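You operate a simulated robot arm through the tools that you are given. There is no shell and no other tool. Be economical: measure what you need, move in short steps, check, and stop when the job is done.

You run a simulated two-armed robot. Do the job below in one go: nothing can be reset, and whatever is moved stays where it is left.

JOB
Pick up the red ticket with one hand, pass it to the other hand and put it on the grey cart deck.

The check looks at the end state, three seconds after you hand in, the way a careful person would. Anything else that was tipped, shoved, dropped, spilled or broken makes it a failure.

ROBOT AND FRAMES
Two 7-joint arms with two-finger parallel grippers on one trunk, on a base that drives. Base frame: it is fixed to the floor where the robot stands at the start and does not move with it; the origin is under the middle of the robot, x ahead of it, y to its left, z up. Units: mm, rad, N and s.
The left shoulder is at the start at [62, 196, 1079], the right one opposite. With the tool pointing down near the work surface each hand reaches from about 300 to 720 mm from the robot's upright axis, wherever it stands, measured 20 degrees to its own side. Places, roughly: grey cart deck (20x46 cm) [-700, 4520, 560]. Payload 1.57 kg a hand.
Tool frame (each hand has its own): the origin (TCP) lies between the finger pads and is the grasp point; the fingertips stand 30 mm ahead of it; z points along the fingers, y is the line along which they close. The gripper opens to 110 mm. The fingers are 24 mm wide and 12 mm thick; the gripper's body (48 by 112 mm) begins 78 mm behind the TCP.
Orientation is that of the tool frame in the base frame, as a unit quaternion [w, x, y, z]. With the fingers straight down and closing along the base's y, the tool's x points along the base's -x, its y along +y and its z along -z.

CONTROLS
- The arms move only by the tool arm_command. It takes "left_deltas", "right_deltas" or both (then of equal length, played together; a hand with none holds still); each is text: rows parted by semicolons, each of 7 numbers parted by spaces: the shift along the base's x, y, z in m, then the turn, a rotation vector about the base's x, y, z in degrees, then the finger opening in m, from 0 to 0.11. In form: tx ty tz ax ay az fingers; .... A call has 1 to 12 rows; each row is the pose to reach, as a shift and turn from the pose commanded when the call began. Rows are played at 5 a second. More than 50 mm and 0.15 rad between two rows, or a gripper value outside its range, and nothing of the call is played. A pose out of reach is approached as far as the arm can. The call stops where the force on the tool passes 40 N (or 10 N more than at its start, if that is more) or the arm is blocked; 0.2 s more then pass. The fingers move at their own pace (about 72 mm/s each) and stop on an object; they squeeze with about 40 N. The grip force told is the motor's: it shows also when the fingers shut on nothing. Time passes only in rows, and 0.2 s behind the last, so rows that repeat a pose let the fingers close. It gives the time, the measured TCP pose, the force on the tool (base axes), the opening and the grip force at its end, in the units of the frame above (readings bear some noise), with the torque about the TCP (base axes, N m) and any sound that the robot's microphone picked up, and new pictures: "show" is both (left out), scene, wrist or none (wrist: the cameras of the hands that moved).
- Cameras (640 x 400 px; columns grow to the right, rows downward): "scene" is now at [88.7, -24.2, 1644.8]; the picture's right is [-0.38, -0.92, 0.00], its down [-0.84, 0.35, -0.42] and it looks along [0.39, -0.16, -0.91] (base axes); focal length 290 px, centre (320, 200). "left" rides on the left gripper at [70, -16, -141] in its tool frame; the picture's right is [0.23, 0.97, 0.00], its down [-0.85, 0.20, -0.48] and it looks along [-0.47, 0.11, 0.88] (tool axes); focal length 222 px, centre (320, 200). "right" rides on the right gripper at [70, 16, -141] in its tool frame; the picture's right is [-0.23, 0.97, 0.00], its down [-0.85, -0.20, -0.48] and it looks along [-0.47, -0.11, 0.88] (tool axes); focal length 222 px, centre (320, 200). There is no depth. A picture from a camera that has moved, and an enlarged one, comes with that camera's place and axes in the base frame and with its lens.
- raise_lower(by): slides the trunk up (or, below 0, down) by that many mm; the arms and the scene camera ride with it, the base frame stays. It gives what a move gives, with no picture.
- roll_base(legs): drives the robot by 1 to 6 legs, each [ahead, left, turn to the left] in mm, mm and rad, along the robot's own axes; the way and the turn of a leg run together, so that a leg with both is an arc; at most 1500 mm and 3.142 rad a leg. The arms and the cameras ride along, it lands a little off, and it stops where it bumps. It gives what a move gives, and a new picture of the scene camera.
- head_to(pan, tilt): turns the head with the scene camera to pan (to the left, within 1.501 rad either way) and tilt (down, from -0.506 to 1.204), counted from straight ahead of the robot. It gives what a move gives, and a new picture of the scene camera.
- inspect(camera, box): a new picture of the part [left, top, right, bottom] of that camera's present view, enlarged. It takes no simulated time.
- sign_off(): hands the job in; it is judged then, once.

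Go step by step. Nothing tells you exact positions but the pictures and the camera data: compare them with the known pose of the tool, close in by small moves and look again before you grip or let go. The budget is 120 turns and 260 pictures, counting those below and the enlarged ones. Unless the task says otherwise, let go and move clear before handing in, and close with one line.

The tools are called after "Call:" as a command line: name --argument value ..., lists and objects as JSON in quotes. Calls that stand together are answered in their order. arm_command: Moves the arms, as the interface text tells. Its arguments: {"type":"object","properties":{"left_deltas":{"type":"string"},"right_deltas":{"type":"string"},"show":{"type":"string","enum":["both","scene","wrist","none"]}},"required":[]} The other tools are called the same way: raise_lower (by) slides the trunk up or down; roll_base (legs) drives the base; head_to (pan, tilt) turns the head that bears the scene camera; inspect (camera, box) takes an enlarged picture of a part of a camera's view; sign_off () hands the job in.

At the start:

```text
clock: 0.0
left_ee_pos: [446.1, 53.1, 1081.2]
left_tcp_rot: [-0.001, 0.0, 1.0, 0.0]
left_force: [0.1, 0.0, 0.5]
left_moment: [0.01, -0.03, -0.02]
left_gripper_width: 110.0
left_grasp_force: 0.1
right_ee_pos: [353.5, -277.2, 1053.1]
right_tcp_rot: [-0.001, 0.001, 1.0, 0.001]
right_force: [-0.6, 0.6, -0.1]
right_moment: [0.01, 0.02, 0.02]
right_gripper_width: 109.9
right_grasp_force: 0.2
trunk travel left (down, up): [-675.0, 315.0]
robot x, y, heading: [-1.3, 1.3, 0.002]
head pan, tilt: [-0.394, 1.133]
```

scene: 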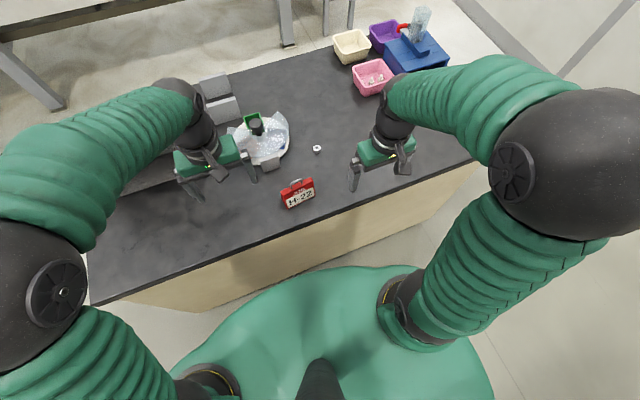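
right: 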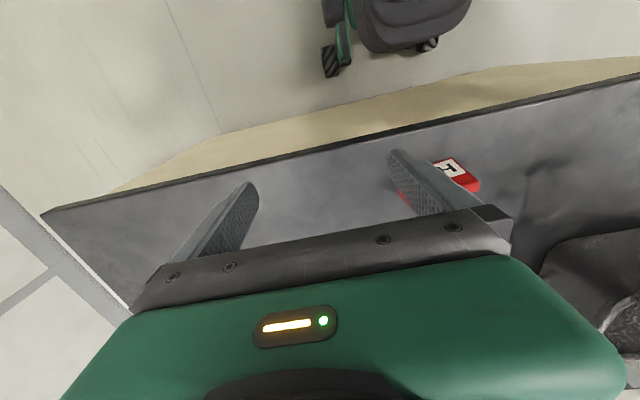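
left: 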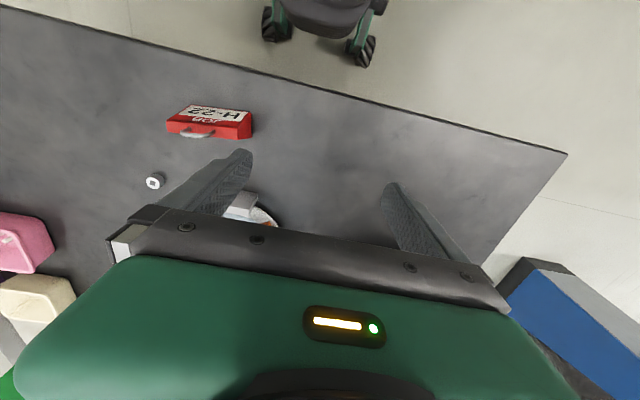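

I see a red tag marked H-22 with a small handle near the table's front edge. I'll enlarge it in the scene and left views.

Call:
inspect --camera "scene" --box '[220, 100, 380, 220]'

Call:
inspect --camera "left" --box '[120, 60, 320, 210]'

Call:
head_to --pan 1.5 --tilt 0.35

```text
3.33 times, centred on (300, 160) of scene
camera zoom: at [88.7, -24.2, 1644.8], right [-0.38, -0.92, 0.0], down [-0.84, 0.35, -0.42], along [0.39, -0.16, -0.91], focal length 966 px, centre (387, 333)
```

zoom: 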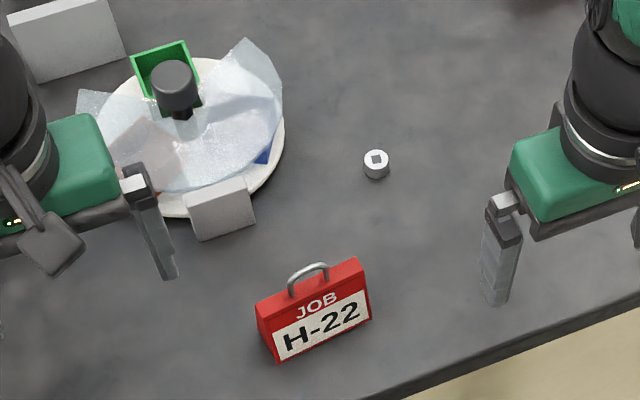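

```text
2.67 times, centred on (220, 135) of left
camera zoom: at [376.9, 36.5, 1224.2], right [-0.23, 0.97, 0.0], down [0.86, 0.2, 0.48], along [0.47, 0.11, -0.88], focal length 592 px, centre (587, 373)
```

zoom: 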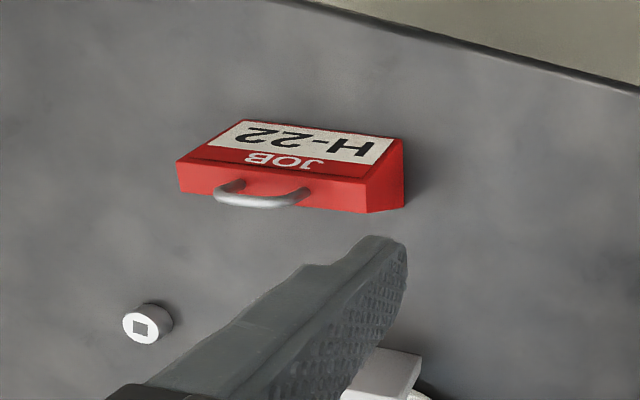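

```text
clock: 1.9
left_ee_pos: [446.9, 52.7, 1082.4]
left_tcp_rot: [0.001, 0.0, 1.0, 0.0]
left_force: [-0.2, 0.4, -1.3]
left_moment: [0.04, -0.05, 0.02]
left_gripper_width: 109.8
left_grasp_force: 0.0
right_ee_pos: [354.0, -278.3, 1052.7]
right_tcp_rot: [0.0, 0.0, 1.0, 0.0]
right_force: [-0.4, -0.1, -0.6]
right_moment: [0.0, 0.02, 0.01]
right_gripper_width: 110.2
right_grasp_force: 0.0
trunk travel left (down, up): [-675.0, 315.0]
robot x, y, heading: [-0.8, -2.4, 0.001]
head pan, tilt: [1.499, 0.351]
camera scene: at [39.3, 92.0, 1708.4], right [1.0, -0.07, 0.0], down [-0.03, -0.34, -0.94], along [0.07, 0.94, -0.34], focal length 290 px, centre (320, 200)
```

scene: 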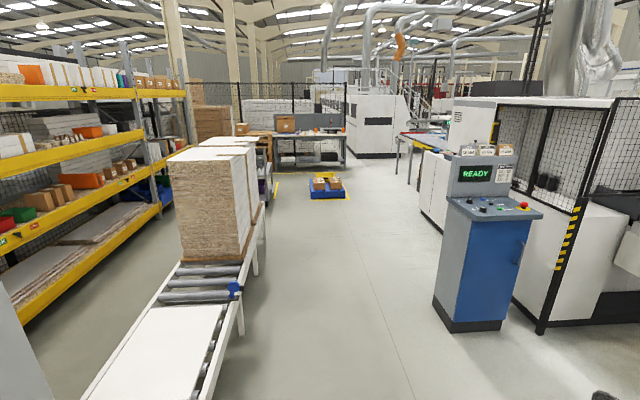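

The tag stands upright at about [470, -113], roughly 830–910 mm high, with its label facing me. I'll zoom in on the route to the cart, then look at the tag more closely.

Call:
inspect --camera "scene" --box '[190, 100, 350, 220]'

Call:
inspect --camera "left" --box '[155, 90, 265, 155]'

Call:
head_to --pan -0.2 --tilt 1.0

```text
3.33 times, centred on (270, 160) of scene
camera zoom: at [39.3, 92.0, 1708.4], right [1.0, -0.07, 0.0], down [-0.03, -0.34, -0.94], along [0.07, 0.94, -0.34], focal length 966 px, centre (487, 333)
```

zoom: 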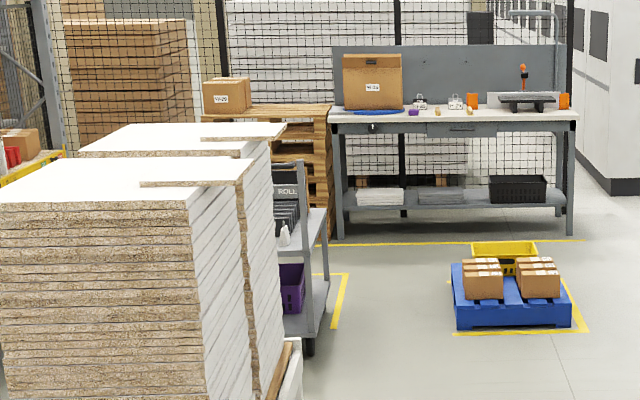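

```text
5.82 times, centred on (210, 122) of left
camera zoom: at [376.1, 36.6, 1224.4], right [-0.23, 0.97, 0.0], down [0.86, 0.2, 0.48], along [0.47, 0.11, -0.88], focal length 1292 px, centre (960, 651)
```

zoom: 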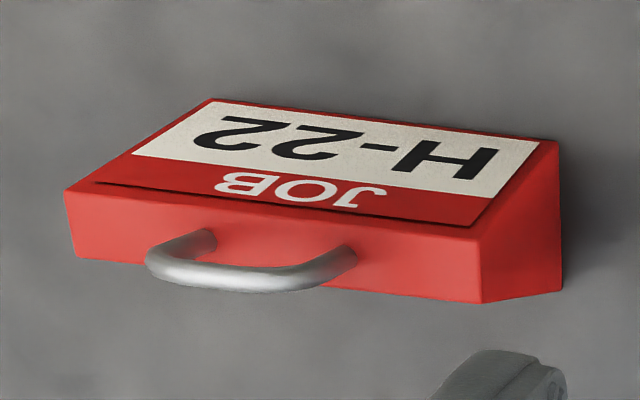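

```text
clock: 3.6
left_ee_pos: [445.5, 53.9, 1083.0]
left_tcp_rot: [0.0, 0.0, 1.0, -0.001]
left_force: [-0.6, 0.0, -0.3]
left_moment: [0.0, -0.01, -0.02]
left_gripper_width: 109.8
left_grasp_force: 0.1
right_ee_pos: [353.4, -278.5, 1052.2]
right_tcp_rot: [0.0, 0.0, 1.0, 0.001]
right_force: [0.6, 0.8, 0.3]
right_moment: [0.0, 0.01, -0.01]
right_gripper_width: 110.3
right_grasp_force: 0.1
trunk travel left (down, up): [-675.0, 315.0]
robot x, y, heading: [1.3, 0.4, 0.005]
head pan, tilt: [-0.201, 1.0]
camera scene: at [100.8, -14.8, 1653.5], right [-0.2, -0.98, 0.0], down [-0.83, 0.17, -0.54], along [0.53, -0.11, -0.84], focal length 290 px, centre (320, 200)
```

scene: 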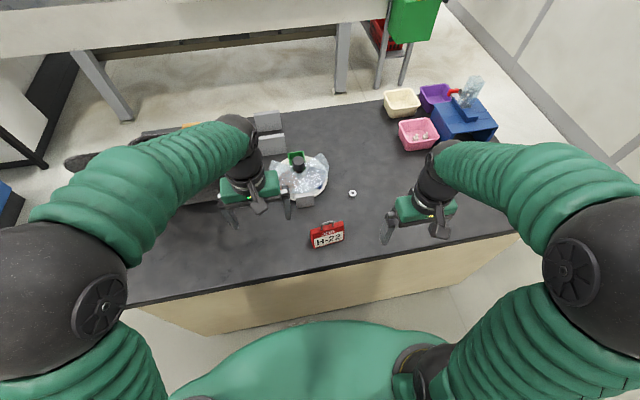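

The tag is an A-frame block about 97 mm wide, 43 mm deep at the base and 18 mm at the top, yawed about 6° and centred near [478, -110]. The plan is for the right hand to grip its end faces at a forward pitch, and then the left hand takes the handle from above. I'll pre-pose both hands first.

Call:
arm_command --right_deltas "0.001 0.022 -0.01 0 -7 0 0.11; 0.002 0.044 -0.025 0 -14 0 0.11; 0.003 0.066 -0.038 0 -21 0 0.11; 0.005 0.088 -0.05 0 -28 0 0.11; 0.006 0.11 -0.063 0 -35 0 0.11; 0.008 0.132 -0.076 0 -42 0 0.11; 0.009 0.155 -0.089 0 -50 0 0.11; 0.009 0.155 -0.089 0 -50 0 0.11" --left_deltas "0 0.02 0 0 0 0 0.11; 0 0.04 0 0 0 0 0.11; 0 0.06 0 0 0 0 0.11; 0 0.08 0 0 0 0 0.11; 0 0.1 0 0 0 0 0.11; 0 0.12 0 0 0 0 0.11; 0 0.12 0 0 0 0 0.11; 0 0.12 0 0 0 0 0.11"

```text
clock: 5.2
left_ee_pos: [445.4, 176.8, 1084.1]
left_tcp_rot: [0.001, 0.0, 1.0, -0.001]
left_force: [0.3, -0.6, -0.2]
left_moment: [0.02, -0.03, -0.01]
left_gripper_width: 110.0
left_grasp_force: 0.1
right_ee_pos: [502.4, -149.8, 1056.6]
right_tcp_rot: [0.48, 0.171, 0.859, 0.056]
right_force: [-0.9, 0.3, -0.9]
right_moment: [-0.01, -0.01, -0.04]
right_gripper_width: 110.1
right_grasp_force: 0.0
right hand out of reach, approached as far as the arm can: row 3, 4, 5, 6, 7
trunk travel left (down, up): [-675.0, 315.0]
robot x, y, heading: [0.6, -0.8, -0.002]
head pan, tilt: [-0.201, 1.0]
stopped in row 7 (right hand): the arm was blocked; the commanded pose is now the measured one
camera scene: at [100.2, -9.7, 1653.6], right [-0.2, -0.98, 0.0], down [-0.83, 0.17, -0.54], along [0.53, -0.11, -0.84], focal length 290 px, centre (320, 200)
camera right: at [353.0, -101.0, 1080.3], right [0.34, 0.83, 0.44], down [-0.04, -0.45, 0.89], along [0.94, -0.32, -0.12], focal length 222 px, centre (320, 200)
camera left: at [374.4, 160.0, 1224.9], right [-0.23, 0.97, 0.0], down [0.85, 0.2, 0.48], along [0.47, 0.11, -0.88], focal length 222 px, centre (320, 200)
```

scene: 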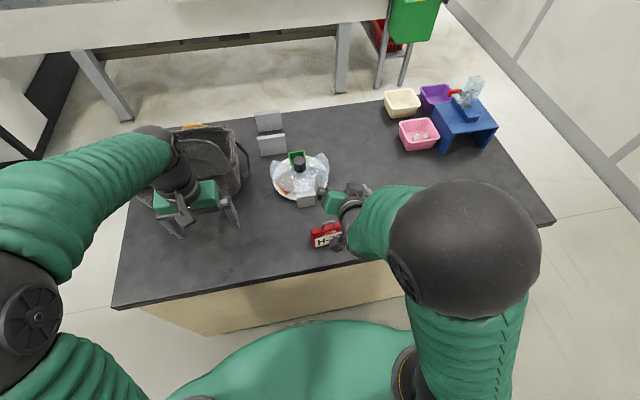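
right: 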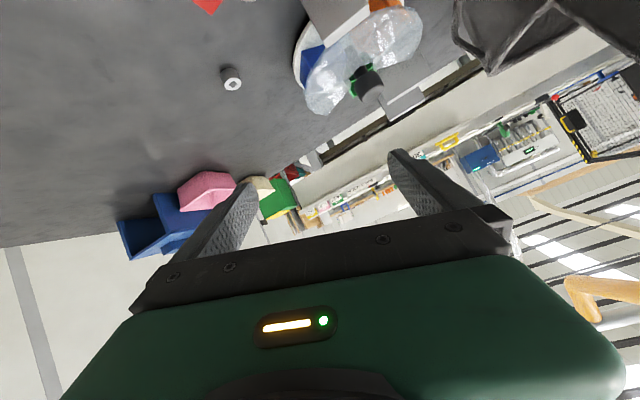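
left: 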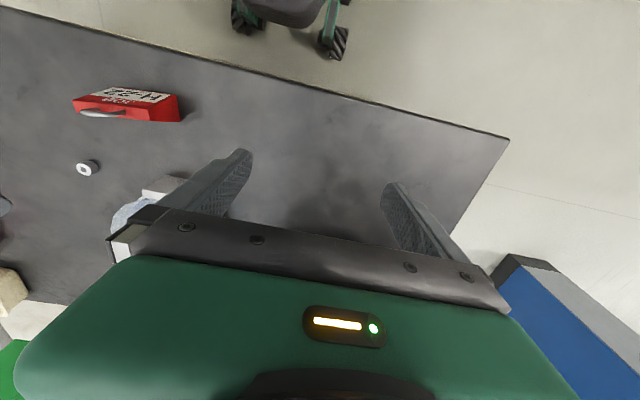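

The forward-pitched pose is too close to the robot's body to reach. I'll back the base off 200 mm, then set the right hand's orientation.

Call:
roll_base --legs '[[-200, 0, 0]]'

```text
clock: 6.8
left_ee_pos: [246.9, 175.7, 1082.0]
left_tcp_rot: [-0.001, 0.001, 1.0, -0.001]
left_force: [-0.3, 0.5, 0.5]
left_moment: [0.0, 0.0, -0.01]
left_gripper_width: 110.1
left_grasp_force: 0.2
right_ee_pos: [305.4, -146.3, 1056.6]
right_tcp_rot: [0.479, 0.17, 0.859, 0.057]
right_force: [-0.4, -0.6, 0.3]
right_moment: [-0.01, 0.02, 0.05]
right_gripper_width: 110.0
right_grasp_force: 0.0
trunk travel left (down, up): [-675.0, 315.0]
robot x, y, heading: [-201.3, 1.4, -0.002]
head pan, tilt: [-0.201, 1.0]
camera scene: at [-94.9, -10.8, 1653.5], right [-0.2, -0.98, 0.0], down [-0.83, 0.17, -0.54], along [0.53, -0.11, -0.84], focal length 290 px, centre (320, 200)
```

scene: 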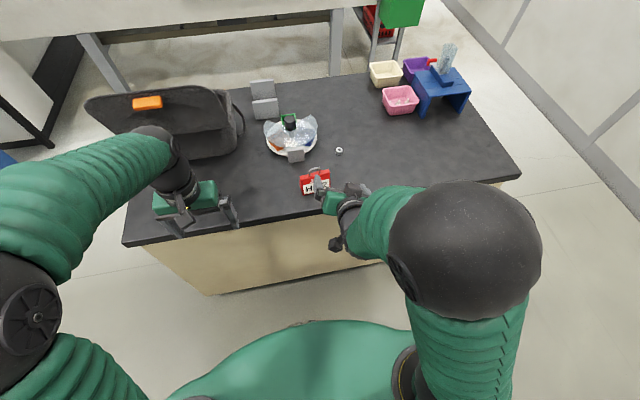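

Now I'll set the right hand's pitch and yaw and bring it to the pre-grasp pose above and behind the tag.

Call:
arm_command --right_deltas "0.01 0.005 0 -2.9 1.5 4.3 0.11; 0.02 0.01 -0.01 -5.9 3 8.6 0.11; 0.03 0.015 -0.03 -8.8 4.5 13 0.11; 0.04 0.02 -0.05 -11.8 6 17.3 0.11; 0.05 0.023 -0.075 -14.7 7.5 21.6 0.11; 0.05 0.023 -0.09 -14.7 7.5 21.6 0.11; 0.05 0.023 -0.09 -14.7 7.5 21.6 0.11"

```text
clock: 8.4
left_ee_pos: [244.4, 174.4, 1082.9]
left_tcp_rot: [0.001, 0.0, 1.0, 0.001]
left_force: [0.8, 0.2, -0.4]
left_moment: [0.0, 0.01, 0.01]
left_gripper_width: 110.2
left_grasp_force: 0.1
right_ee_pos: [349.8, -126.5, 969.0]
right_tcp_rot: [0.422, -0.052, 0.905, 0.025]
right_force: [0.0, -0.5, -0.2]
right_moment: [0.0, -0.01, -0.01]
right_gripper_width: 110.2
right_grasp_force: 0.1
trunk travel left (down, up): [-675.0, 315.0]
robot x, y, heading: [-203.0, 3.0, 0.0]
head pan, tilt: [-0.201, 1.0]
camera scene: at [-99.3, -12.3, 1653.5], right [-0.2, -0.98, 0.0], down [-0.83, 0.17, -0.54], along [0.53, -0.11, -0.84], focal length 290 px, centre (320, 200)
camera right: at [195.9, -128.9, 1005.4], right [0.03, 0.98, 0.18], down [0.21, -0.18, 0.96], along [0.98, 0.01, -0.21], focal length 222 px, centre (320, 200)
```

scene: 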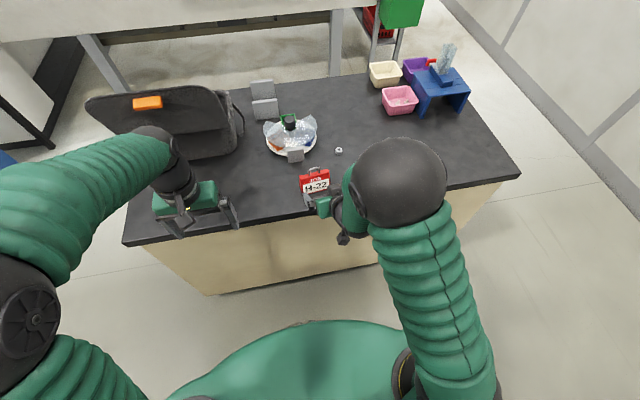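
right: 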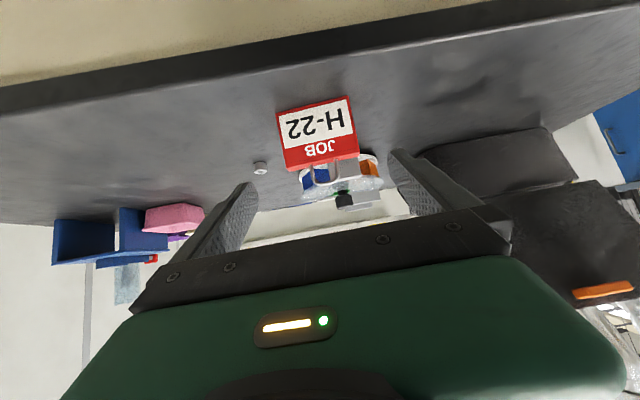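

The right wrist camera now faces the tag squarely. I'll enlarge the view to measure it.

Call:
inspect --camera "right" --box '[265, 85, 375, 195]'

Call:
inspect --camera "scene" --box '[270, 150, 370, 220]'

```text
3.64 times, centred on (320, 140) of right
camera zoom: at [195.9, -128.9, 1005.4], right [0.03, 0.98, 0.18], down [0.21, -0.18, 0.96], along [0.98, 0.01, -0.21], focal length 808 px, centre (320, 418)
```

zoom: 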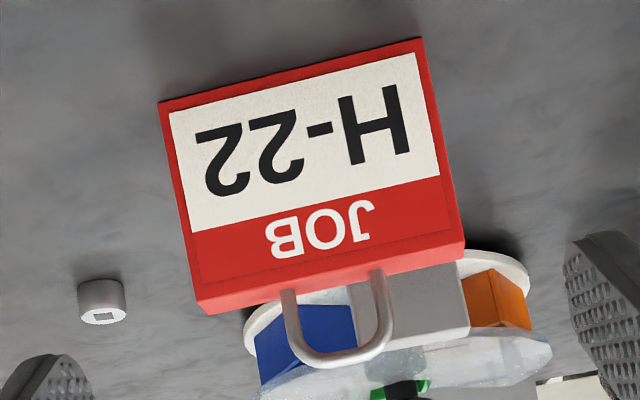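

```text
5.71 times, centred on (320, 185) of scene
camera zoom: at [-99.3, -12.3, 1653.5], right [-0.2, -0.98, 0.0], down [-0.83, 0.17, -0.54], along [0.53, -0.11, -0.84], focal length 1655 px, centre (320, 286)
```

zoom: 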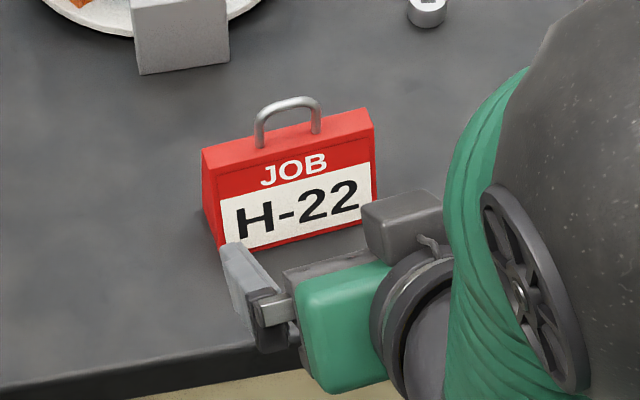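

The tag centre comes out at about [477.5, -112.5], with the table at 822, the tag top at 894 and the handle bar around 919. The gripper is already lined up with it, so I'll advance partway and check.

Call:
arm_command --right_deltas "0.019 0.002 -0.016 0 0 0 0.11; 0.038 0.0043 -0.032 0 0 0 0.11; 0.057 0.0065 -0.048 0 0 0 0.11; 0.071 0.008 -0.06 0 0 0 0.11; 0.071 0.008 -0.06 0 0 0 0.11" --show "wrist"

```text
clock: 9.6
left_ee_pos: [243.1, 175.9, 1083.6]
left_tcp_rot: [0.001, 0.001, 1.0, -0.001]
left_force: [-0.2, -0.4, -0.8]
left_moment: [-0.01, -0.03, 0.01]
left_gripper_width: 110.0
left_grasp_force: 0.1
right_ee_pos: [421.4, -117.2, 908.3]
right_tcp_rot: [0.422, -0.052, 0.905, 0.026]
right_force: [-0.2, 0.2, 0.0]
right_moment: [-0.02, 0.02, 0.01]
right_gripper_width: 110.1
right_grasp_force: 0.1
trunk travel left (down, up): [-675.0, 315.0]
robot x, y, heading: [-196.0, 2.6, 0.001]
head pan, tilt: [-0.201, 1.0]
camera right: at [266.5, -120.0, 946.4], right [0.03, 0.98, 0.18], down [0.21, -0.18, 0.96], along [0.98, 0.01, -0.21], focal length 222 px, centre (320, 200)
```

right: 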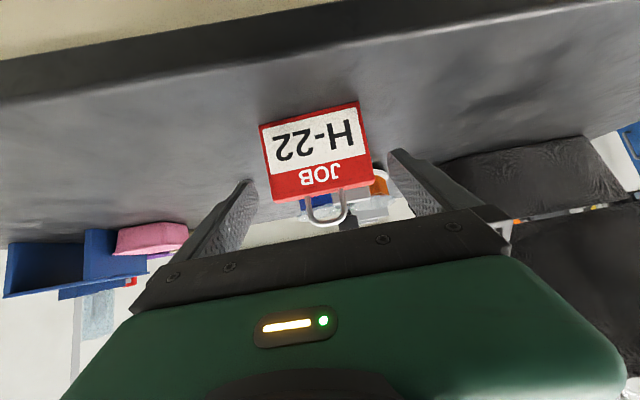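

I'll enlarge the view to confirm side-to-side alignment before sliding the fingers around the tag.

Call:
inspect --camera "right" --box '[230, 90, 410, 240]'

```text
2.67 times, centred on (320, 165) of right
camera zoom: at [266.5, -120.0, 946.4], right [0.03, 0.98, 0.18], down [0.21, -0.18, 0.96], along [0.98, 0.01, -0.21], focal length 592 px, centre (320, 293)
```

zoom: 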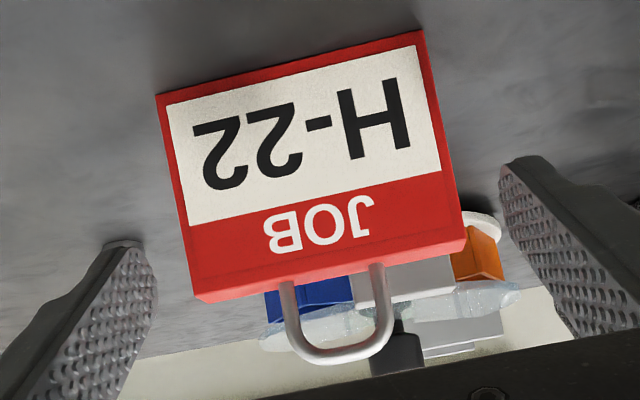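

The tag sits about 1.6 mm off-centre between the fingers. I'll correct for that and slide on to the grasp point.

Call:
arm_command --right_deltas "0.006 -0.001 -0.005 0 0 0 0.11; 0.018 0.0005 -0.0145 0 0 0 0.11; 0.03 0.002 -0.0245 0 0 0 0.11; 0.042 0.0033 -0.034 0 0 0 0.11; 0.0546 0.0046 -0.0443 0 0 0 0.11; 0.0546 0.0046 -0.0443 0 0 0 0.11"

```text
clock: 11.0
left_ee_pos: [244.5, 174.6, 1083.0]
left_tcp_rot: [0.001, 0.001, 1.0, 0.0]
left_force: [-0.2, 0.0, -1.0]
left_moment: [-0.01, 0.04, -0.01]
left_gripper_width: 109.8
left_grasp_force: 0.1
right_ee_pos: [475.8, -112.4, 861.6]
right_tcp_rot: [0.421, -0.052, 0.905, 0.025]
right_force: [0.5, 0.6, -0.7]
right_moment: [0.01, -0.01, -0.01]
right_gripper_width: 110.1
right_grasp_force: 0.1
trunk travel left (down, up): [-675.0, 315.0]
robot x, y, heading: [-199.9, 1.4, -0.0]
head pan, tilt: [-0.201, 1.0]
camera scene: at [-98.4, -12.3, 1653.5], right [-0.2, -0.98, 0.0], down [-0.83, 0.17, -0.54], along [0.53, -0.11, -0.84], focal length 290 px, centre (320, 200)
camera right: at [322.0, -114.7, 899.3], right [0.03, 0.98, 0.18], down [0.2, -0.18, 0.96], along [0.98, 0.01, -0.21], focal length 222 px, centre (320, 200)
```

scene: 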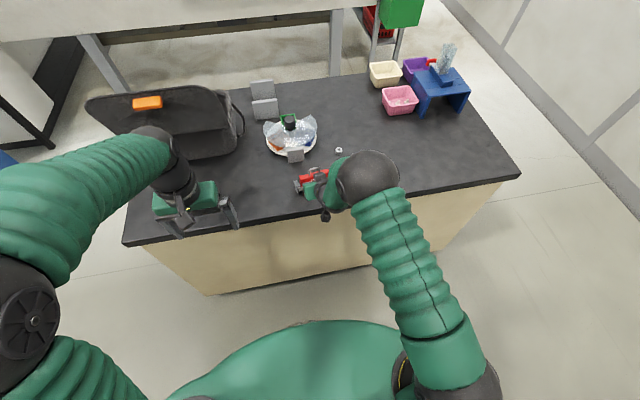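
right: 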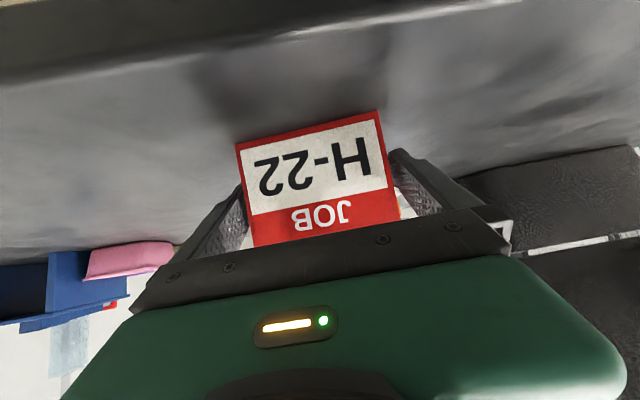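

The fingers are straddling the tag. I'll close them.

Call:
arm_command --right_deltas "0 0 0 0 0 0 0.085; 0 0 0 0 0 0 0.085; 0 0 0 0 0 0 0.085; 0 0 0 0 0 0 0.085" --show "wrist"

```text
clock: 12.0
left_ee_pos: [244.5, 174.0, 1084.7]
left_tcp_rot: [0.001, 0.0, 1.0, 0.0]
left_force: [0.2, -0.1, 0.6]
left_moment: [-0.01, -0.04, -0.02]
left_gripper_width: 110.1
left_grasp_force: 0.1
right_ee_pos: [476.8, -111.9, 863.3]
right_tcp_rot: [0.422, -0.052, 0.905, 0.026]
right_force: [1.8, 0.7, 1.6]
right_moment: [-0.04, -0.05, 0.01]
right_gripper_width: 98.6
right_grasp_force: 40.0
trunk travel left (down, up): [-675.0, 315.0]
robot x, y, heading: [-198.1, 3.8, -0.004]
head pan, tilt: [-0.201, 1.0]
camera right: at [322.1, -114.6, 899.4], right [0.03, 0.98, 0.18], down [0.2, -0.18, 0.96], along [0.98, 0.01, -0.21], focal length 222 px, centre (320, 200)
```

right: 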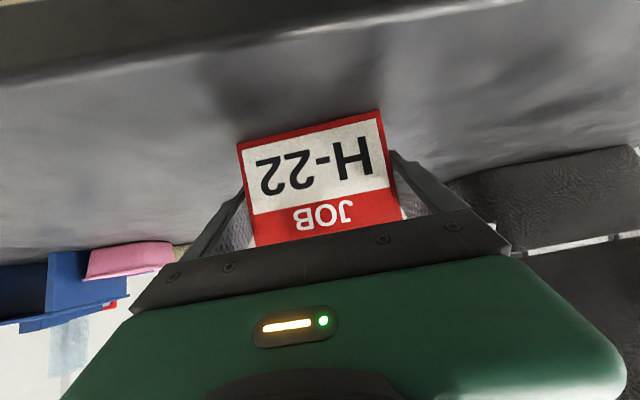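

The grip is solid at 98.6 mm and 40 N. I'll lift straight up, then move back toward the centre for the handover.

Call:
arm_command --right_deltas "0 0 0.02 0 0 0 0.085; 0 0 0.05 0 0 0 0.085; -0.01 0.01 0.085 0 0 0 0.085; -0.03 0.03 0.115 0 0 0 0.085; -0.05 0.05 0.14 0 0 0 0.085; -0.07 0.07 0.15 0 0 0 0.085; -0.08 0.08 0.15 0 0 0 0.085; -0.08 0.08 0.15 0 0 0 0.085"

```text
clock: 13.8
left_ee_pos: [244.6, 175.1, 1083.8]
left_tcp_rot: [0.001, 0.001, 1.0, -0.001]
left_force: [0.6, -0.6, 0.2]
left_moment: [0.03, 0.01, -0.03]
left_gripper_width: 109.8
left_grasp_force: 0.1
right_ee_pos: [396.6, -36.0, 1010.1]
right_tcp_rot: [0.422, -0.05, 0.905, 0.024]
right_force: [0.3, 0.6, -0.5]
right_moment: [-0.01, -0.03, 0.03]
right_gripper_width: 98.7
right_grasp_force: 39.6
trunk travel left (down, up): [-675.0, 315.0]
robot x, y, heading: [-204.6, 2.6, -0.002]
head pan, tilt: [-0.201, 1.0]
camera scene: at [-98.3, -12.0, 1653.4], right [-0.2, -0.98, 0.0], down [-0.83, 0.17, -0.54], along [0.53, -0.11, -0.84], focal length 290 px, centre (320, 200)
camera right: at [242.5, -37.5, 1048.3], right [0.04, 0.98, 0.18], down [0.21, -0.18, 0.96], along [0.98, 0.0, -0.21], focal length 222 px, centre (320, 200)
```

scene: 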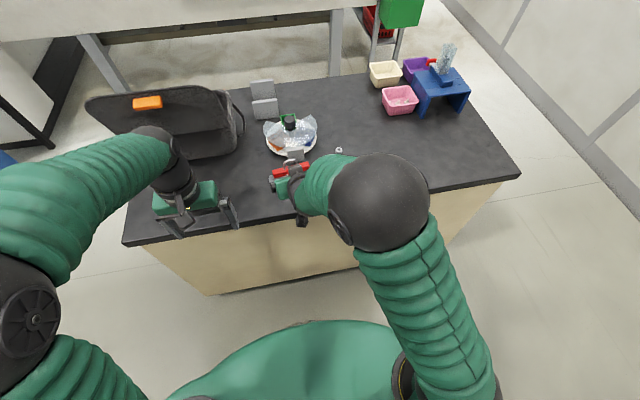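
right: 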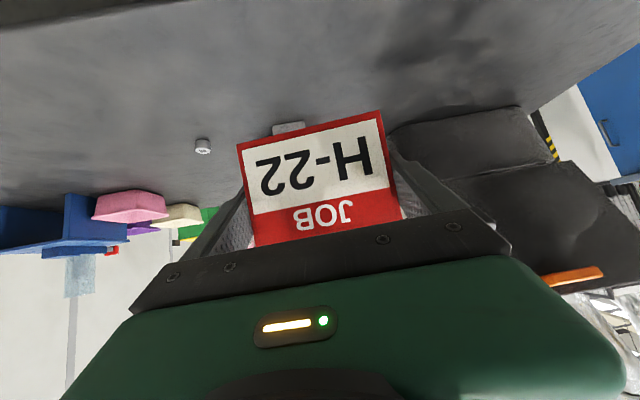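

The tag is held at about [397, -36, 1010] with its handle near z 1066. I'll rotate the left hand so its fingers close across the handle bar, while it stays clear up and to the left.

Call:
arm_command --left_deltas "0 0 0.015 0 0 -8.4 0.11; 0.01 0 0.03 0 0 -16.8 0.11; 0.02 -0.005 0.05 0 0 -25.2 0.11; 0.03 -0.01 0.07 0 0 -33.6 0.11; 0.04 -0.02 0.09 0 0 -42 0.11; 0.06 -0.03 0.1 0 0 -50.4 0.11; 0.08 -0.04 0.1 0 0 -58.8 0.1; 0.1 -0.05 0.1 0 0 -67.2 0.08; 0.12 -0.055 0.1 0 0 -75.6 0.06; 0.13 -0.06 0.1 0 0 -84 0.06; 0.13 -0.06 0.1 0 0 -84 0.06"

```text
clock: 16.2
left_ee_pos: [372.5, 115.6, 1183.2]
left_tcp_rot: [0.001, 0.671, 0.741, -0.001]
left_force: [-0.2, -0.5, 0.5]
left_moment: [-0.01, -0.04, 0.03]
left_gripper_width: 60.4
left_grasp_force: 0.1
right_ee_pos: [394.7, -35.2, 1010.4]
right_tcp_rot: [0.422, -0.051, 0.905, 0.026]
right_force: [-0.1, -0.4, 0.5]
right_moment: [0.0, 0.02, 0.0]
right_gripper_width: 98.8
right_grasp_force: 39.8
trunk travel left (down, up): [-675.0, 315.0]
robot x, y, heading: [-198.6, 2.8, -0.0]
head pan, tilt: [-0.201, 1.0]
camera scene: at [-98.6, -12.1, 1653.4], right [-0.2, -0.98, 0.0], down [-0.83, 0.17, -0.54], along [0.53, -0.11, -0.84], focal length 290 px, centre (320, 200)
camera left: at [350.3, 182.8, 1324.2], right [0.95, 0.32, 0.0], down [0.28, -0.83, 0.48], along [0.15, -0.46, -0.88], focal length 222 px, centre (320, 200)
```

scene: 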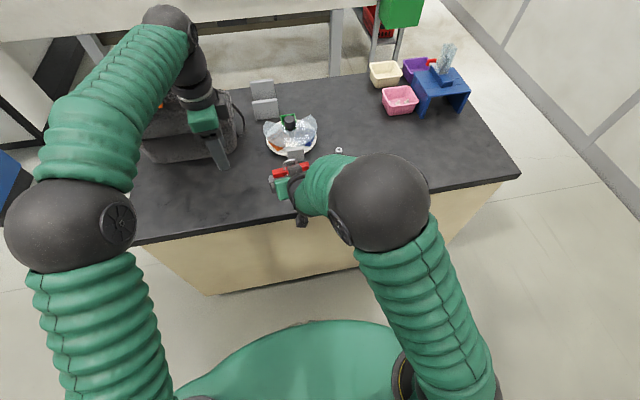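
left: 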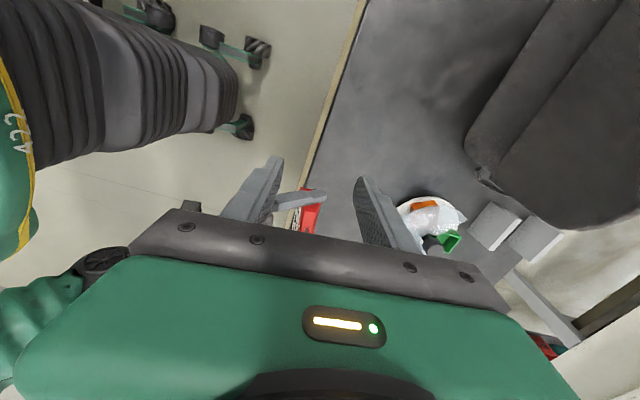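

I'll move the left hand over the handle at safe height.

Call:
arm_command --left_deltas "0.005 -0.035 0 0 0 0 0.06; 0.01 -0.07 0 0 0 0 0.06; 0.016 -0.105 0 0 0 0 0.06; 0.022 -0.14 0 0 0 0 0.06; 0.024 -0.152 0 0 0 0 0.06; 0.024 -0.152 0 0 0 0 0.06"

```text
clock: 17.6
left_ee_pos: [386.6, -31.3, 1185.2]
left_tcp_rot: [0.0, 0.669, 0.743, -0.002]
left_force: [-0.9, -0.2, -0.1]
left_moment: [0.0, 0.0, 0.01]
left_gripper_width: 59.9
left_grasp_force: 0.0
left hand out of reach, approached as far as the arm can: row 4, 5, 6
right_ee_pos: [396.0, -34.9, 1011.6]
right_tcp_rot: [0.423, -0.051, 0.904, 0.026]
right_force: [0.7, -0.4, 0.0]
right_moment: [0.03, 0.01, -0.01]
right_gripper_width: 98.8
right_grasp_force: 39.6
trunk travel left (down, up): [-675.0, 315.0]
robot x, y, heading: [-198.7, 1.5, -0.001]
head pan, tilt: [-0.201, 1.0]
camera scene: at [-98.4, -11.8, 1653.5], right [-0.2, -0.98, 0.0], down [-0.83, 0.17, -0.54], along [0.53, -0.11, -0.84], focal length 290 px, centre (320, 200)
camera left: at [363.0, 37.4, 1326.0], right [0.95, 0.33, 0.0], down [0.29, -0.83, 0.48], along [0.15, -0.46, -0.88], focal length 222 px, centre (320, 200)
```

scene: 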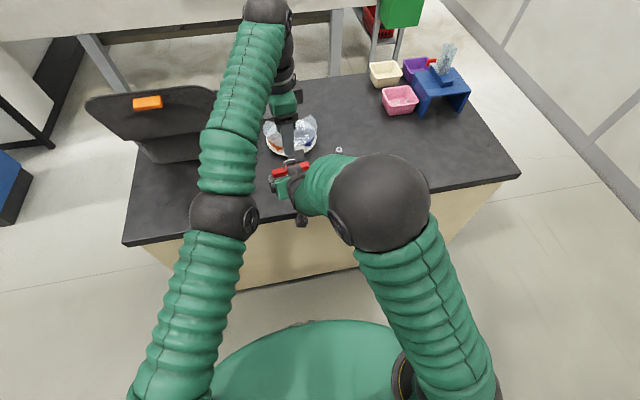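
left: 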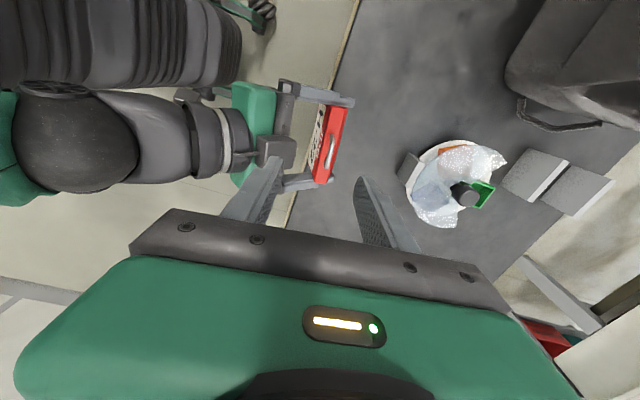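

The left arm is at its reach limit there. I'll bring both hands 50 mm nearer and 30 mm to the left together.

Call:
arm_command --left_deltas "-0.015 0.01 0 0 0 0 0.06; -0.03 0.02 0 0 0 0 0.06; -0.049 0.03 0 0 0 0 0.06; -0.049 0.03 0 0 0 0 0.06" --right_deltas "-0.015 0.01 0 0 0 0 0.085; -0.03 0.02 0 0 0 0 0.085; -0.05 0.03 0 0 0 0 0.085; -0.05 0.03 0 0 0 0 0.085"

```text
clock: 18.5
left_ee_pos: [386.3, -32.3, 1187.0]
left_tcp_rot: [0.001, 0.669, 0.743, 0.0]
left_force: [-0.5, -0.6, 1.0]
left_moment: [0.01, 0.02, 0.02]
left_gripper_width: 59.8
left_grasp_force: 0.1
left hand out of reach, approached as far as the arm can: row 1, 2, 3, 4
right_ee_pos: [368.0, -96.9, 1002.3]
right_tcp_rot: [0.417, 0.025, 0.909, -0.02]
right_force: [0.7, -1.1, 0.0]
right_moment: [-0.02, 0.0, 0.01]
right_gripper_width: 98.7
right_grasp_force: 39.9
trunk travel left (down, up): [-675.0, 315.0]
robot x, y, heading: [-200.5, 1.5, 0.005]
head pan, tilt: [-0.201, 1.0]
stopped in row 4 (right hand): the arm was blocked; the commanded pose is now the measured one
camera scene: at [-98.1, -13.7, 1652.8], right [-0.2, -0.98, 0.0], down [-0.83, 0.17, -0.54], along [0.53, -0.11, -0.84], focal length 290 px, centre (320, 200)
camera right: at [216.3, -71.3, 1041.4], right [0.21, 0.97, 0.16], down [0.18, -0.2, 0.96], along [0.96, -0.17, -0.22], focal length 222 px, centre (320, 200)
camera left: at [362.3, 35.5, 1327.5], right [0.95, 0.33, 0.0], down [0.29, -0.83, 0.48], along [0.16, -0.45, -0.88], focal length 222 px, centre (320, 200)
```

scene: 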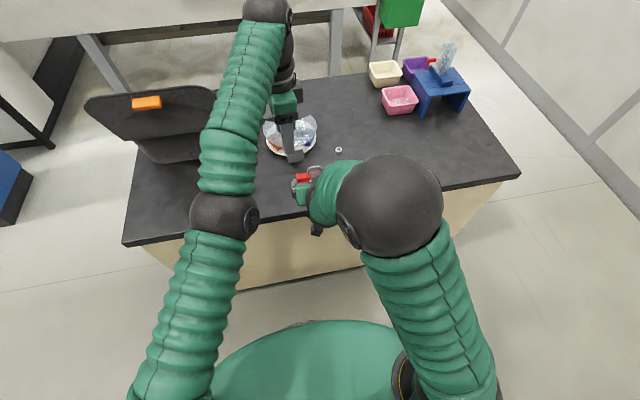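
right: 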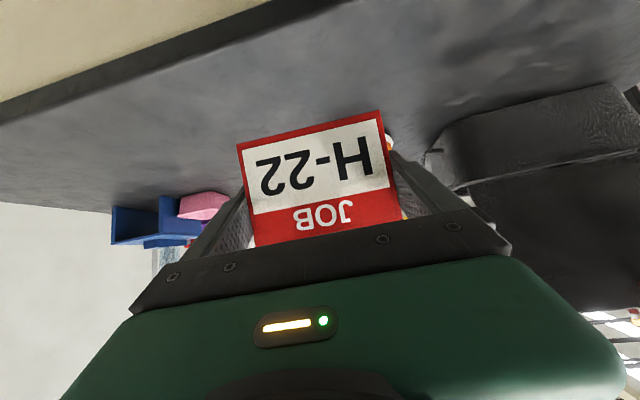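
left: 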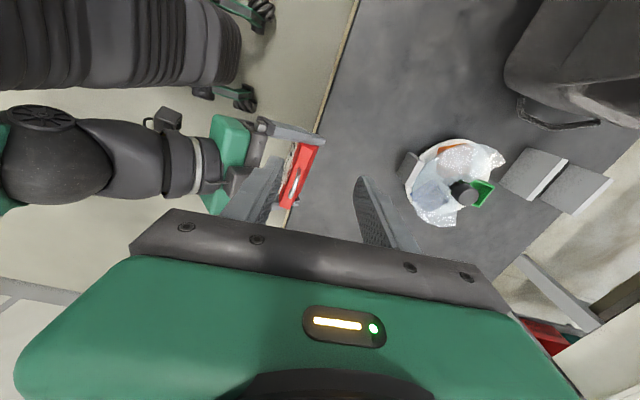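

Both arms are stiff at this height relative to their shoulders. I'll raise the trunk 200 mm and then bring the hands back down, so both arms work lower relative to the shoulders.

Call:
raise_lower --by 200

Call:
arm_command --right_deltas "0.006 0.01 -0.03 0.2 -0.2 2.5 0.085; 0.012 0.02 -0.06 0.5 -0.4 5 0.085; 0.02 0.03 -0.09 0.8 -0.5 7.5 0.085; 0.028 0.04 -0.12 1 -0.7 10.1 0.085; 0.028 0.045 -0.15 1 -0.7 10.1 0.085; 0.028 0.047 -0.17 1 -0.7 10.1 0.085; 0.028 0.047 -0.17 1 -0.7 10.1 0.085" --left_deltas "0 0.01 -0.02 0 0 0 0.06; 0 0.02 -0.04 0 0 0 0.06; 0 0.03 -0.06 0 0 0 0.06; 0 0.04 -0.09 0 0 0 0.06; 0 0.05 -0.12 0 0 0 0.06; 0 0.05 -0.15 0 0 0 0.06; 0 0.05 -0.15 0 0 0 0.06"

```text
clock: 20.6
left_ee_pos: [387.3, -32.4, 1385.4]
left_tcp_rot: [0.001, 0.669, 0.743, 0.0]
left_force: [0.0, -1.1, -0.2]
left_moment: [0.01, 0.01, -0.03]
left_gripper_width: 59.6
left_grasp_force: 0.0
right_ee_pos: [368.0, -89.3, 1203.3]
right_tcp_rot: [0.418, 0.02, 0.908, -0.016]
right_force: [-1.2, 0.2, -1.0]
right_moment: [0.0, 0.0, 0.01]
right_gripper_width: 98.7
right_grasp_force: 39.9
trunk travel left (down, up): [-875.0, 115.0]
robot x, y, heading: [-198.6, 2.5, -0.003]
head pan, tilt: [-0.201, 1.0]
```

```text
clock: 22.2
left_ee_pos: [440.7, -0.6, 1250.1]
left_tcp_rot: [0.0, 0.67, 0.742, -0.001]
left_force: [-0.6, 0.5, -0.2]
left_moment: [-0.01, -0.01, -0.05]
left_gripper_width: 60.1
left_grasp_force: 0.0
left hand out of reach, approached as far as the arm can: row 1, 2, 3, 4, 5, 6, 7
right_ee_pos: [394.8, -42.4, 1033.4]
right_tcp_rot: [0.424, -0.055, 0.904, 0.029]
right_force: [-0.1, 0.7, -0.4]
right_moment: [0.03, -0.02, -0.02]
right_gripper_width: 98.2
right_grasp_force: 40.0
trunk travel left (down, up): [-875.0, 115.0]
robot x, y, heading: [-200.1, -1.4, -0.0]
head pan, tilt: [-0.201, 1.0]
camera scene: at [-97.6, -13.1, 1853.5], right [-0.2, -0.98, 0.0], down [-0.83, 0.17, -0.54], along [0.53, -0.11, -0.84], focal length 290 px, centre (320, 200)
camera right: at [240.0, -46.9, 1071.4], right [0.02, 0.98, 0.18], down [0.2, -0.18, 0.96], along [0.98, 0.02, -0.2], focal length 222 px, centre (320, 200)
camera left: at [416.7, 67.0, 1391.7], right [0.95, 0.33, 0.0], down [0.29, -0.83, 0.48], along [0.15, -0.45, -0.88], focal length 222 px, centre (320, 200)
```

scene: 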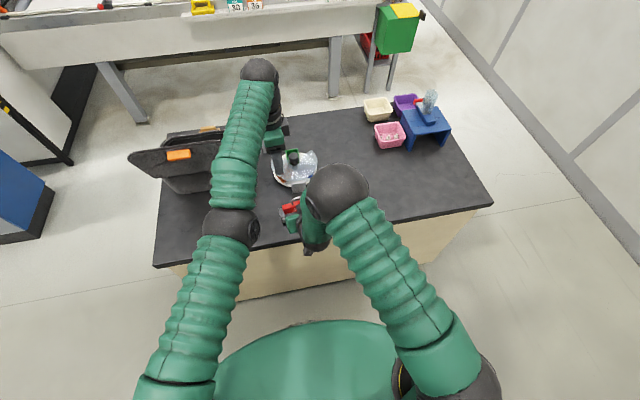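
right: 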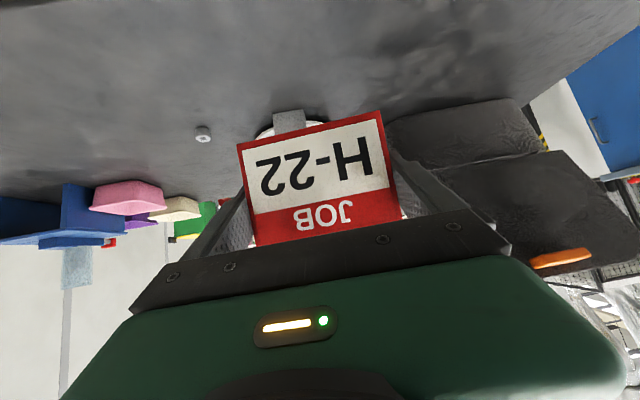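
left: 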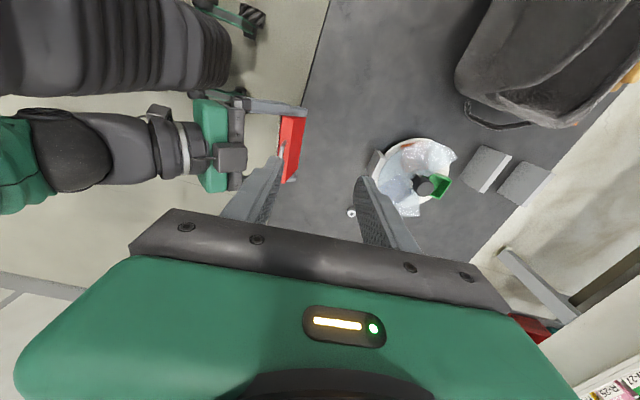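

The left arm jams with that wrist yaw when it crosses over. A more natural arrangement is to swing the right hand so it comes in from the right side, which turns the tag, and unwind the left hand toward neutral.

Call:
arm_command --right_deltas "0 0 0 0 0 8 0.085; 0 0 0 0 0 16 0.085; 0 0 0 0 0 24 0.085; 0 0 0 0 0 32 0.085; 0 0 0 0 0 40 0.085; 0 0 0 0 0 48 0.085; 0 0 0 0 0 56 0.085; 0 0 0 0 0 64 0.085; 0 0 0 0 0 72 0.085; 0 0 0 0 0 72 0.085" --left_deltas "0 0.02 0 0 0 8 0.06; 0 0.04 0 0 0 16 0.06; 0 0.06 0 0 0 24 0.06; 0 0.08 0 0 0 32 0.06; 0 0.1 0 0 0 40 0.06; 0 0.12 0 0 0 48 0.06; 0 0.12 0 0 0 56 0.06; 0 0.12 0 0 0 64 0.06; 0 0.12 0 0 0 72 0.06; 0 0.12 0 0 0 72 0.06"

```text
clock: 24.4
left_ee_pos: [469.0, 114.8, 1254.3]
left_tcp_rot: [0.001, 0.105, 0.994, 0.0]
left_force: [0.4, 1.2, 0.4]
left_moment: [0.01, -0.02, 0.03]
left_gripper_width: 60.0
left_grasp_force: 0.0
left hand out of reach, approached as far as the arm can: row 1, 2, 3, 4, 5, 6, 7, 8, 9, 10
right_ee_pos: [395.6, -43.9, 1035.0]
right_tcp_rot: [0.324, -0.577, 0.698, 0.273]
right_force: [-0.1, 0.2, 0.3]
right_moment: [-0.02, 0.02, 0.01]
right_gripper_width: 98.6
right_grasp_force: 39.9
trunk travel left (down, up): [-875.0, 115.0]
robot x, y, heading: [-200.0, 2.8, 0.001]
head pan, tilt: [-0.201, 1.0]
camera scene: at [-95.9, -13.3, 1853.3], right [-0.2, -0.98, 0.0], down [-0.83, 0.17, -0.54], along [0.53, -0.11, -0.84], focal length 290 px, centre (320, 200)
camera right: at [351.0, -191.1, 1071.6], right [-0.93, 0.32, 0.18], down [0.24, 0.14, 0.96], along [0.29, 0.94, -0.21], focal length 222 px, centre (320, 200)
camera left: at [396.1, 112.4, 1395.8], right [-0.02, 1.0, 0.0], down [0.88, 0.02, 0.48], along [0.48, 0.01, -0.88], focal length 222 px, centre (320, 200)
```

scene: 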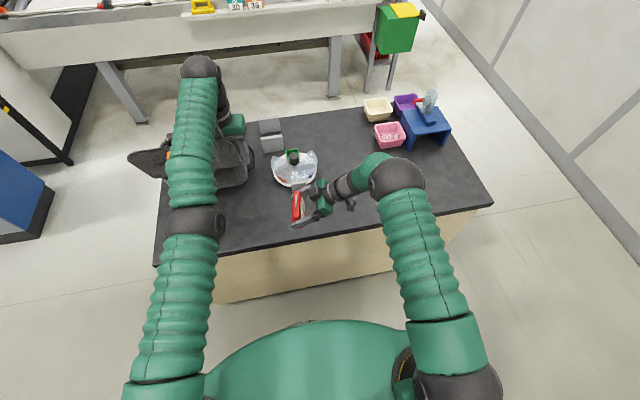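
right: 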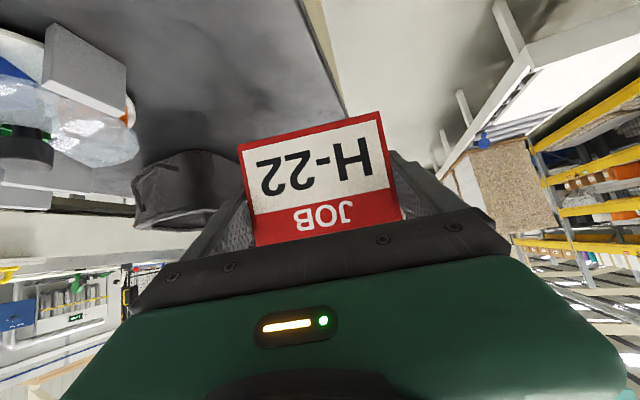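
left: 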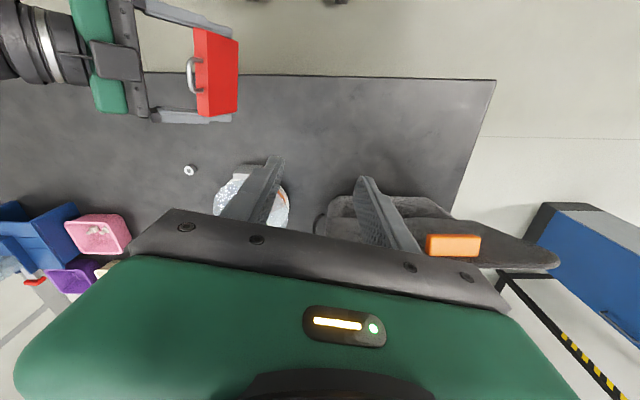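

The right hand holds the tag nicely from the right side. The left arm is nearly straight, so I'll pull it back and down to bend the elbow again.

Call:
arm_command --left_deltas "-0.03 0.01 -0.02 0 0 0 0.06; -0.06 0.02 -0.04 0 0 0 0.06; -0.09 0.03 -0.06 0 0 0 0.06; -0.12 0.04 -0.08 0 0 0 0.06; -0.15 0.05 -0.1 0 0 0 0.06; -0.18 0.06 -0.1 0 0 0 0.06; -0.18 0.06 -0.1 0 0 0 0.06; -0.18 0.06 -0.1 0 0 0 0.06" --show "scene"

```text
clock: 26.2
left_ee_pos: [483.6, 155.0, 1169.9]
left_tcp_rot: [-0.001, 0.105, 0.994, 0.0]
left_force: [0.4, 0.8, -0.2]
left_moment: [-0.02, -0.03, -0.02]
left_gripper_width: 59.9
left_grasp_force: 0.0
left hand out of reach, approached as far as the arm can: row 1, 2, 3, 4, 5, 6, 7, 8
right_ee_pos: [395.7, -42.8, 1034.1]
right_tcp_rot: [0.326, -0.576, 0.699, 0.273]
right_force: [0.6, -1.1, -1.7]
right_moment: [-0.02, 0.01, 0.0]
right_gripper_width: 98.7
right_grasp_force: 40.2
trunk travel left (down, up): [-875.0, 115.0]
robot x, y, heading: [-200.2, 0.0, 0.0]
head pan, tilt: [-0.201, 1.0]
camera scene: at [-95.8, -13.3, 1853.3], right [-0.2, -0.98, 0.0], down [-0.83, 0.17, -0.54], along [0.53, -0.11, -0.84], focal length 290 px, centre (320, 200)
```

scene: 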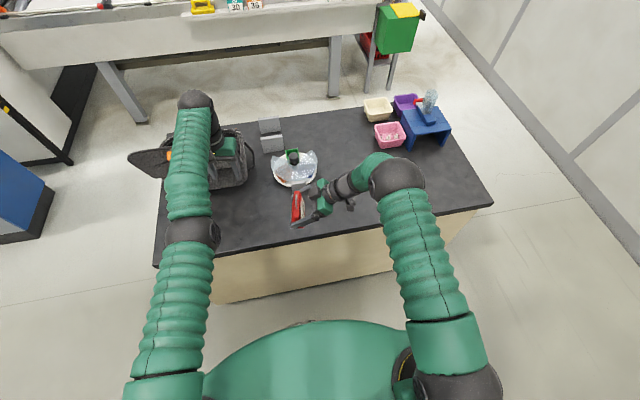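

The left arm is still straight. Its elbow flexes inward and upward, so I'll command the hand up and to the right to break the singularity.

Call:
arm_command --left_deltas "0 -0.02 0.03 0 0 0 0.06; 0 -0.04 0.06 0 0 0 0.06; 0 -0.06 0.09 0 0 0 0.06; 0 -0.08 0.12 0 0 0 0.06; 0 -0.1 0.15 0 0 0 0.06; 0 -0.1 0.18 0 0 0 0.06; 0 -0.1 0.18 0 0 0 0.06" --show "scene"

```text
clock: 27.8
left_ee_pos: [443.1, 73.5, 1335.7]
left_tcp_rot: [0.001, 0.105, 0.994, 0.001]
left_force: [0.5, 0.7, 0.1]
left_moment: [-0.04, -0.01, -0.01]
left_gripper_width: 60.0
left_grasp_force: 0.2
left hand out of reach, approached as far as the arm can: row 1, 2, 3, 4, 5, 6, 7
right_ee_pos: [396.1, -42.3, 1033.5]
right_tcp_rot: [0.325, -0.576, 0.699, 0.273]
right_force: [0.7, 0.7, 0.2]
right_moment: [-0.02, -0.03, -0.02]
right_gripper_width: 98.4
right_grasp_force: 39.9
trunk travel left (down, up): [-875.0, 115.0]
robot x, y, heading: [-200.0, 1.4, -0.002]
head pan, tilt: [-0.201, 1.0]
camera scene: at [-96.6, -13.3, 1853.4], right [-0.2, -0.98, 0.0], down [-0.83, 0.17, -0.54], along [0.53, -0.11, -0.84], focal length 290 px, centre (320, 200)
```

scene: 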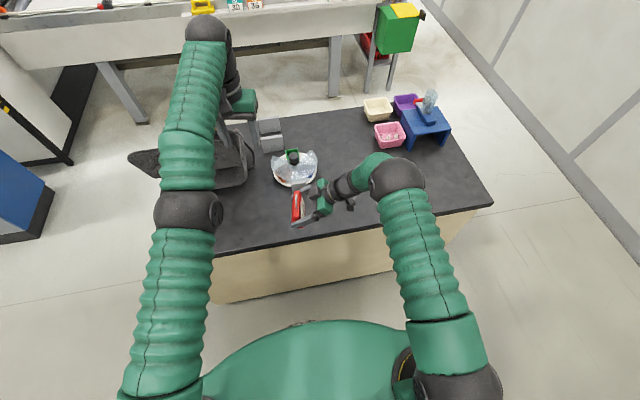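

The hand slid along its maximum-reach sphere. I'll try pulling inward combined with up and to the right.

Call:
arm_command --left_deltas "-0.03 -0.01 0.01 0 0 0 0.06; -0.06 -0.02 0.02 0 0 0 0.06; -0.09 -0.03 0.03 0 0 0 0.06; -0.12 -0.04 0.04 0 0 0 0.06; -0.15 -0.05 0.05 0 0 0 0.06; -0.18 -0.06 0.06 0 0 0 0.06; -0.2 -0.06 0.06 0 0 0 0.06; -0.2 -0.06 0.06 0 0 0 0.06" --show "scene"

```text
clock: 29.6
left_ee_pos: [362.8, -55.0, 1407.1]
left_tcp_rot: [-0.001, 0.106, 0.994, 0.002]
left_force: [-0.1, 0.3, 0.7]
left_moment: [0.02, 0.0, -0.03]
left_gripper_width: 59.9
left_grasp_force: 0.1
left hand out of reach, approached as far as the arm can: row 1, 2, 3, 4, 5, 6, 7, 8
right_ee_pos: [395.6, -44.6, 1034.2]
right_tcp_rot: [0.325, -0.576, 0.698, 0.273]
right_force: [-0.5, 0.9, -1.2]
right_moment: [0.01, -0.01, 0.01]
right_gripper_width: 98.9
right_grasp_force: 39.9
trunk travel left (down, up): [-875.0, 115.0]
robot x, y, heading: [-203.3, -2.7, -0.003]
head pan, tilt: [-0.201, 1.0]
camera scene: at [-97.0, -16.1, 1853.4], right [-0.2, -0.98, 0.0], down [-0.83, 0.17, -0.54], along [0.53, -0.11, -0.84], focal length 290 px, centre (320, 200)
```

scene: 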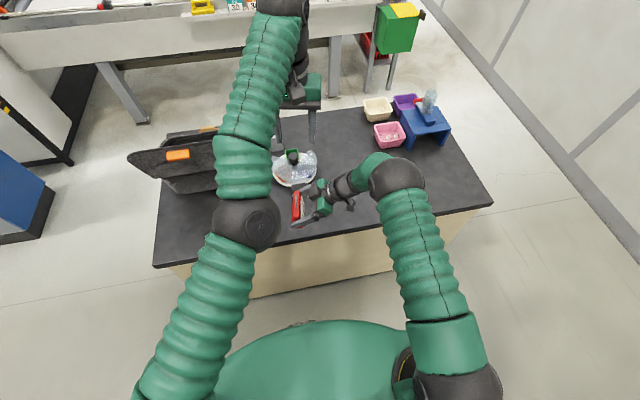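

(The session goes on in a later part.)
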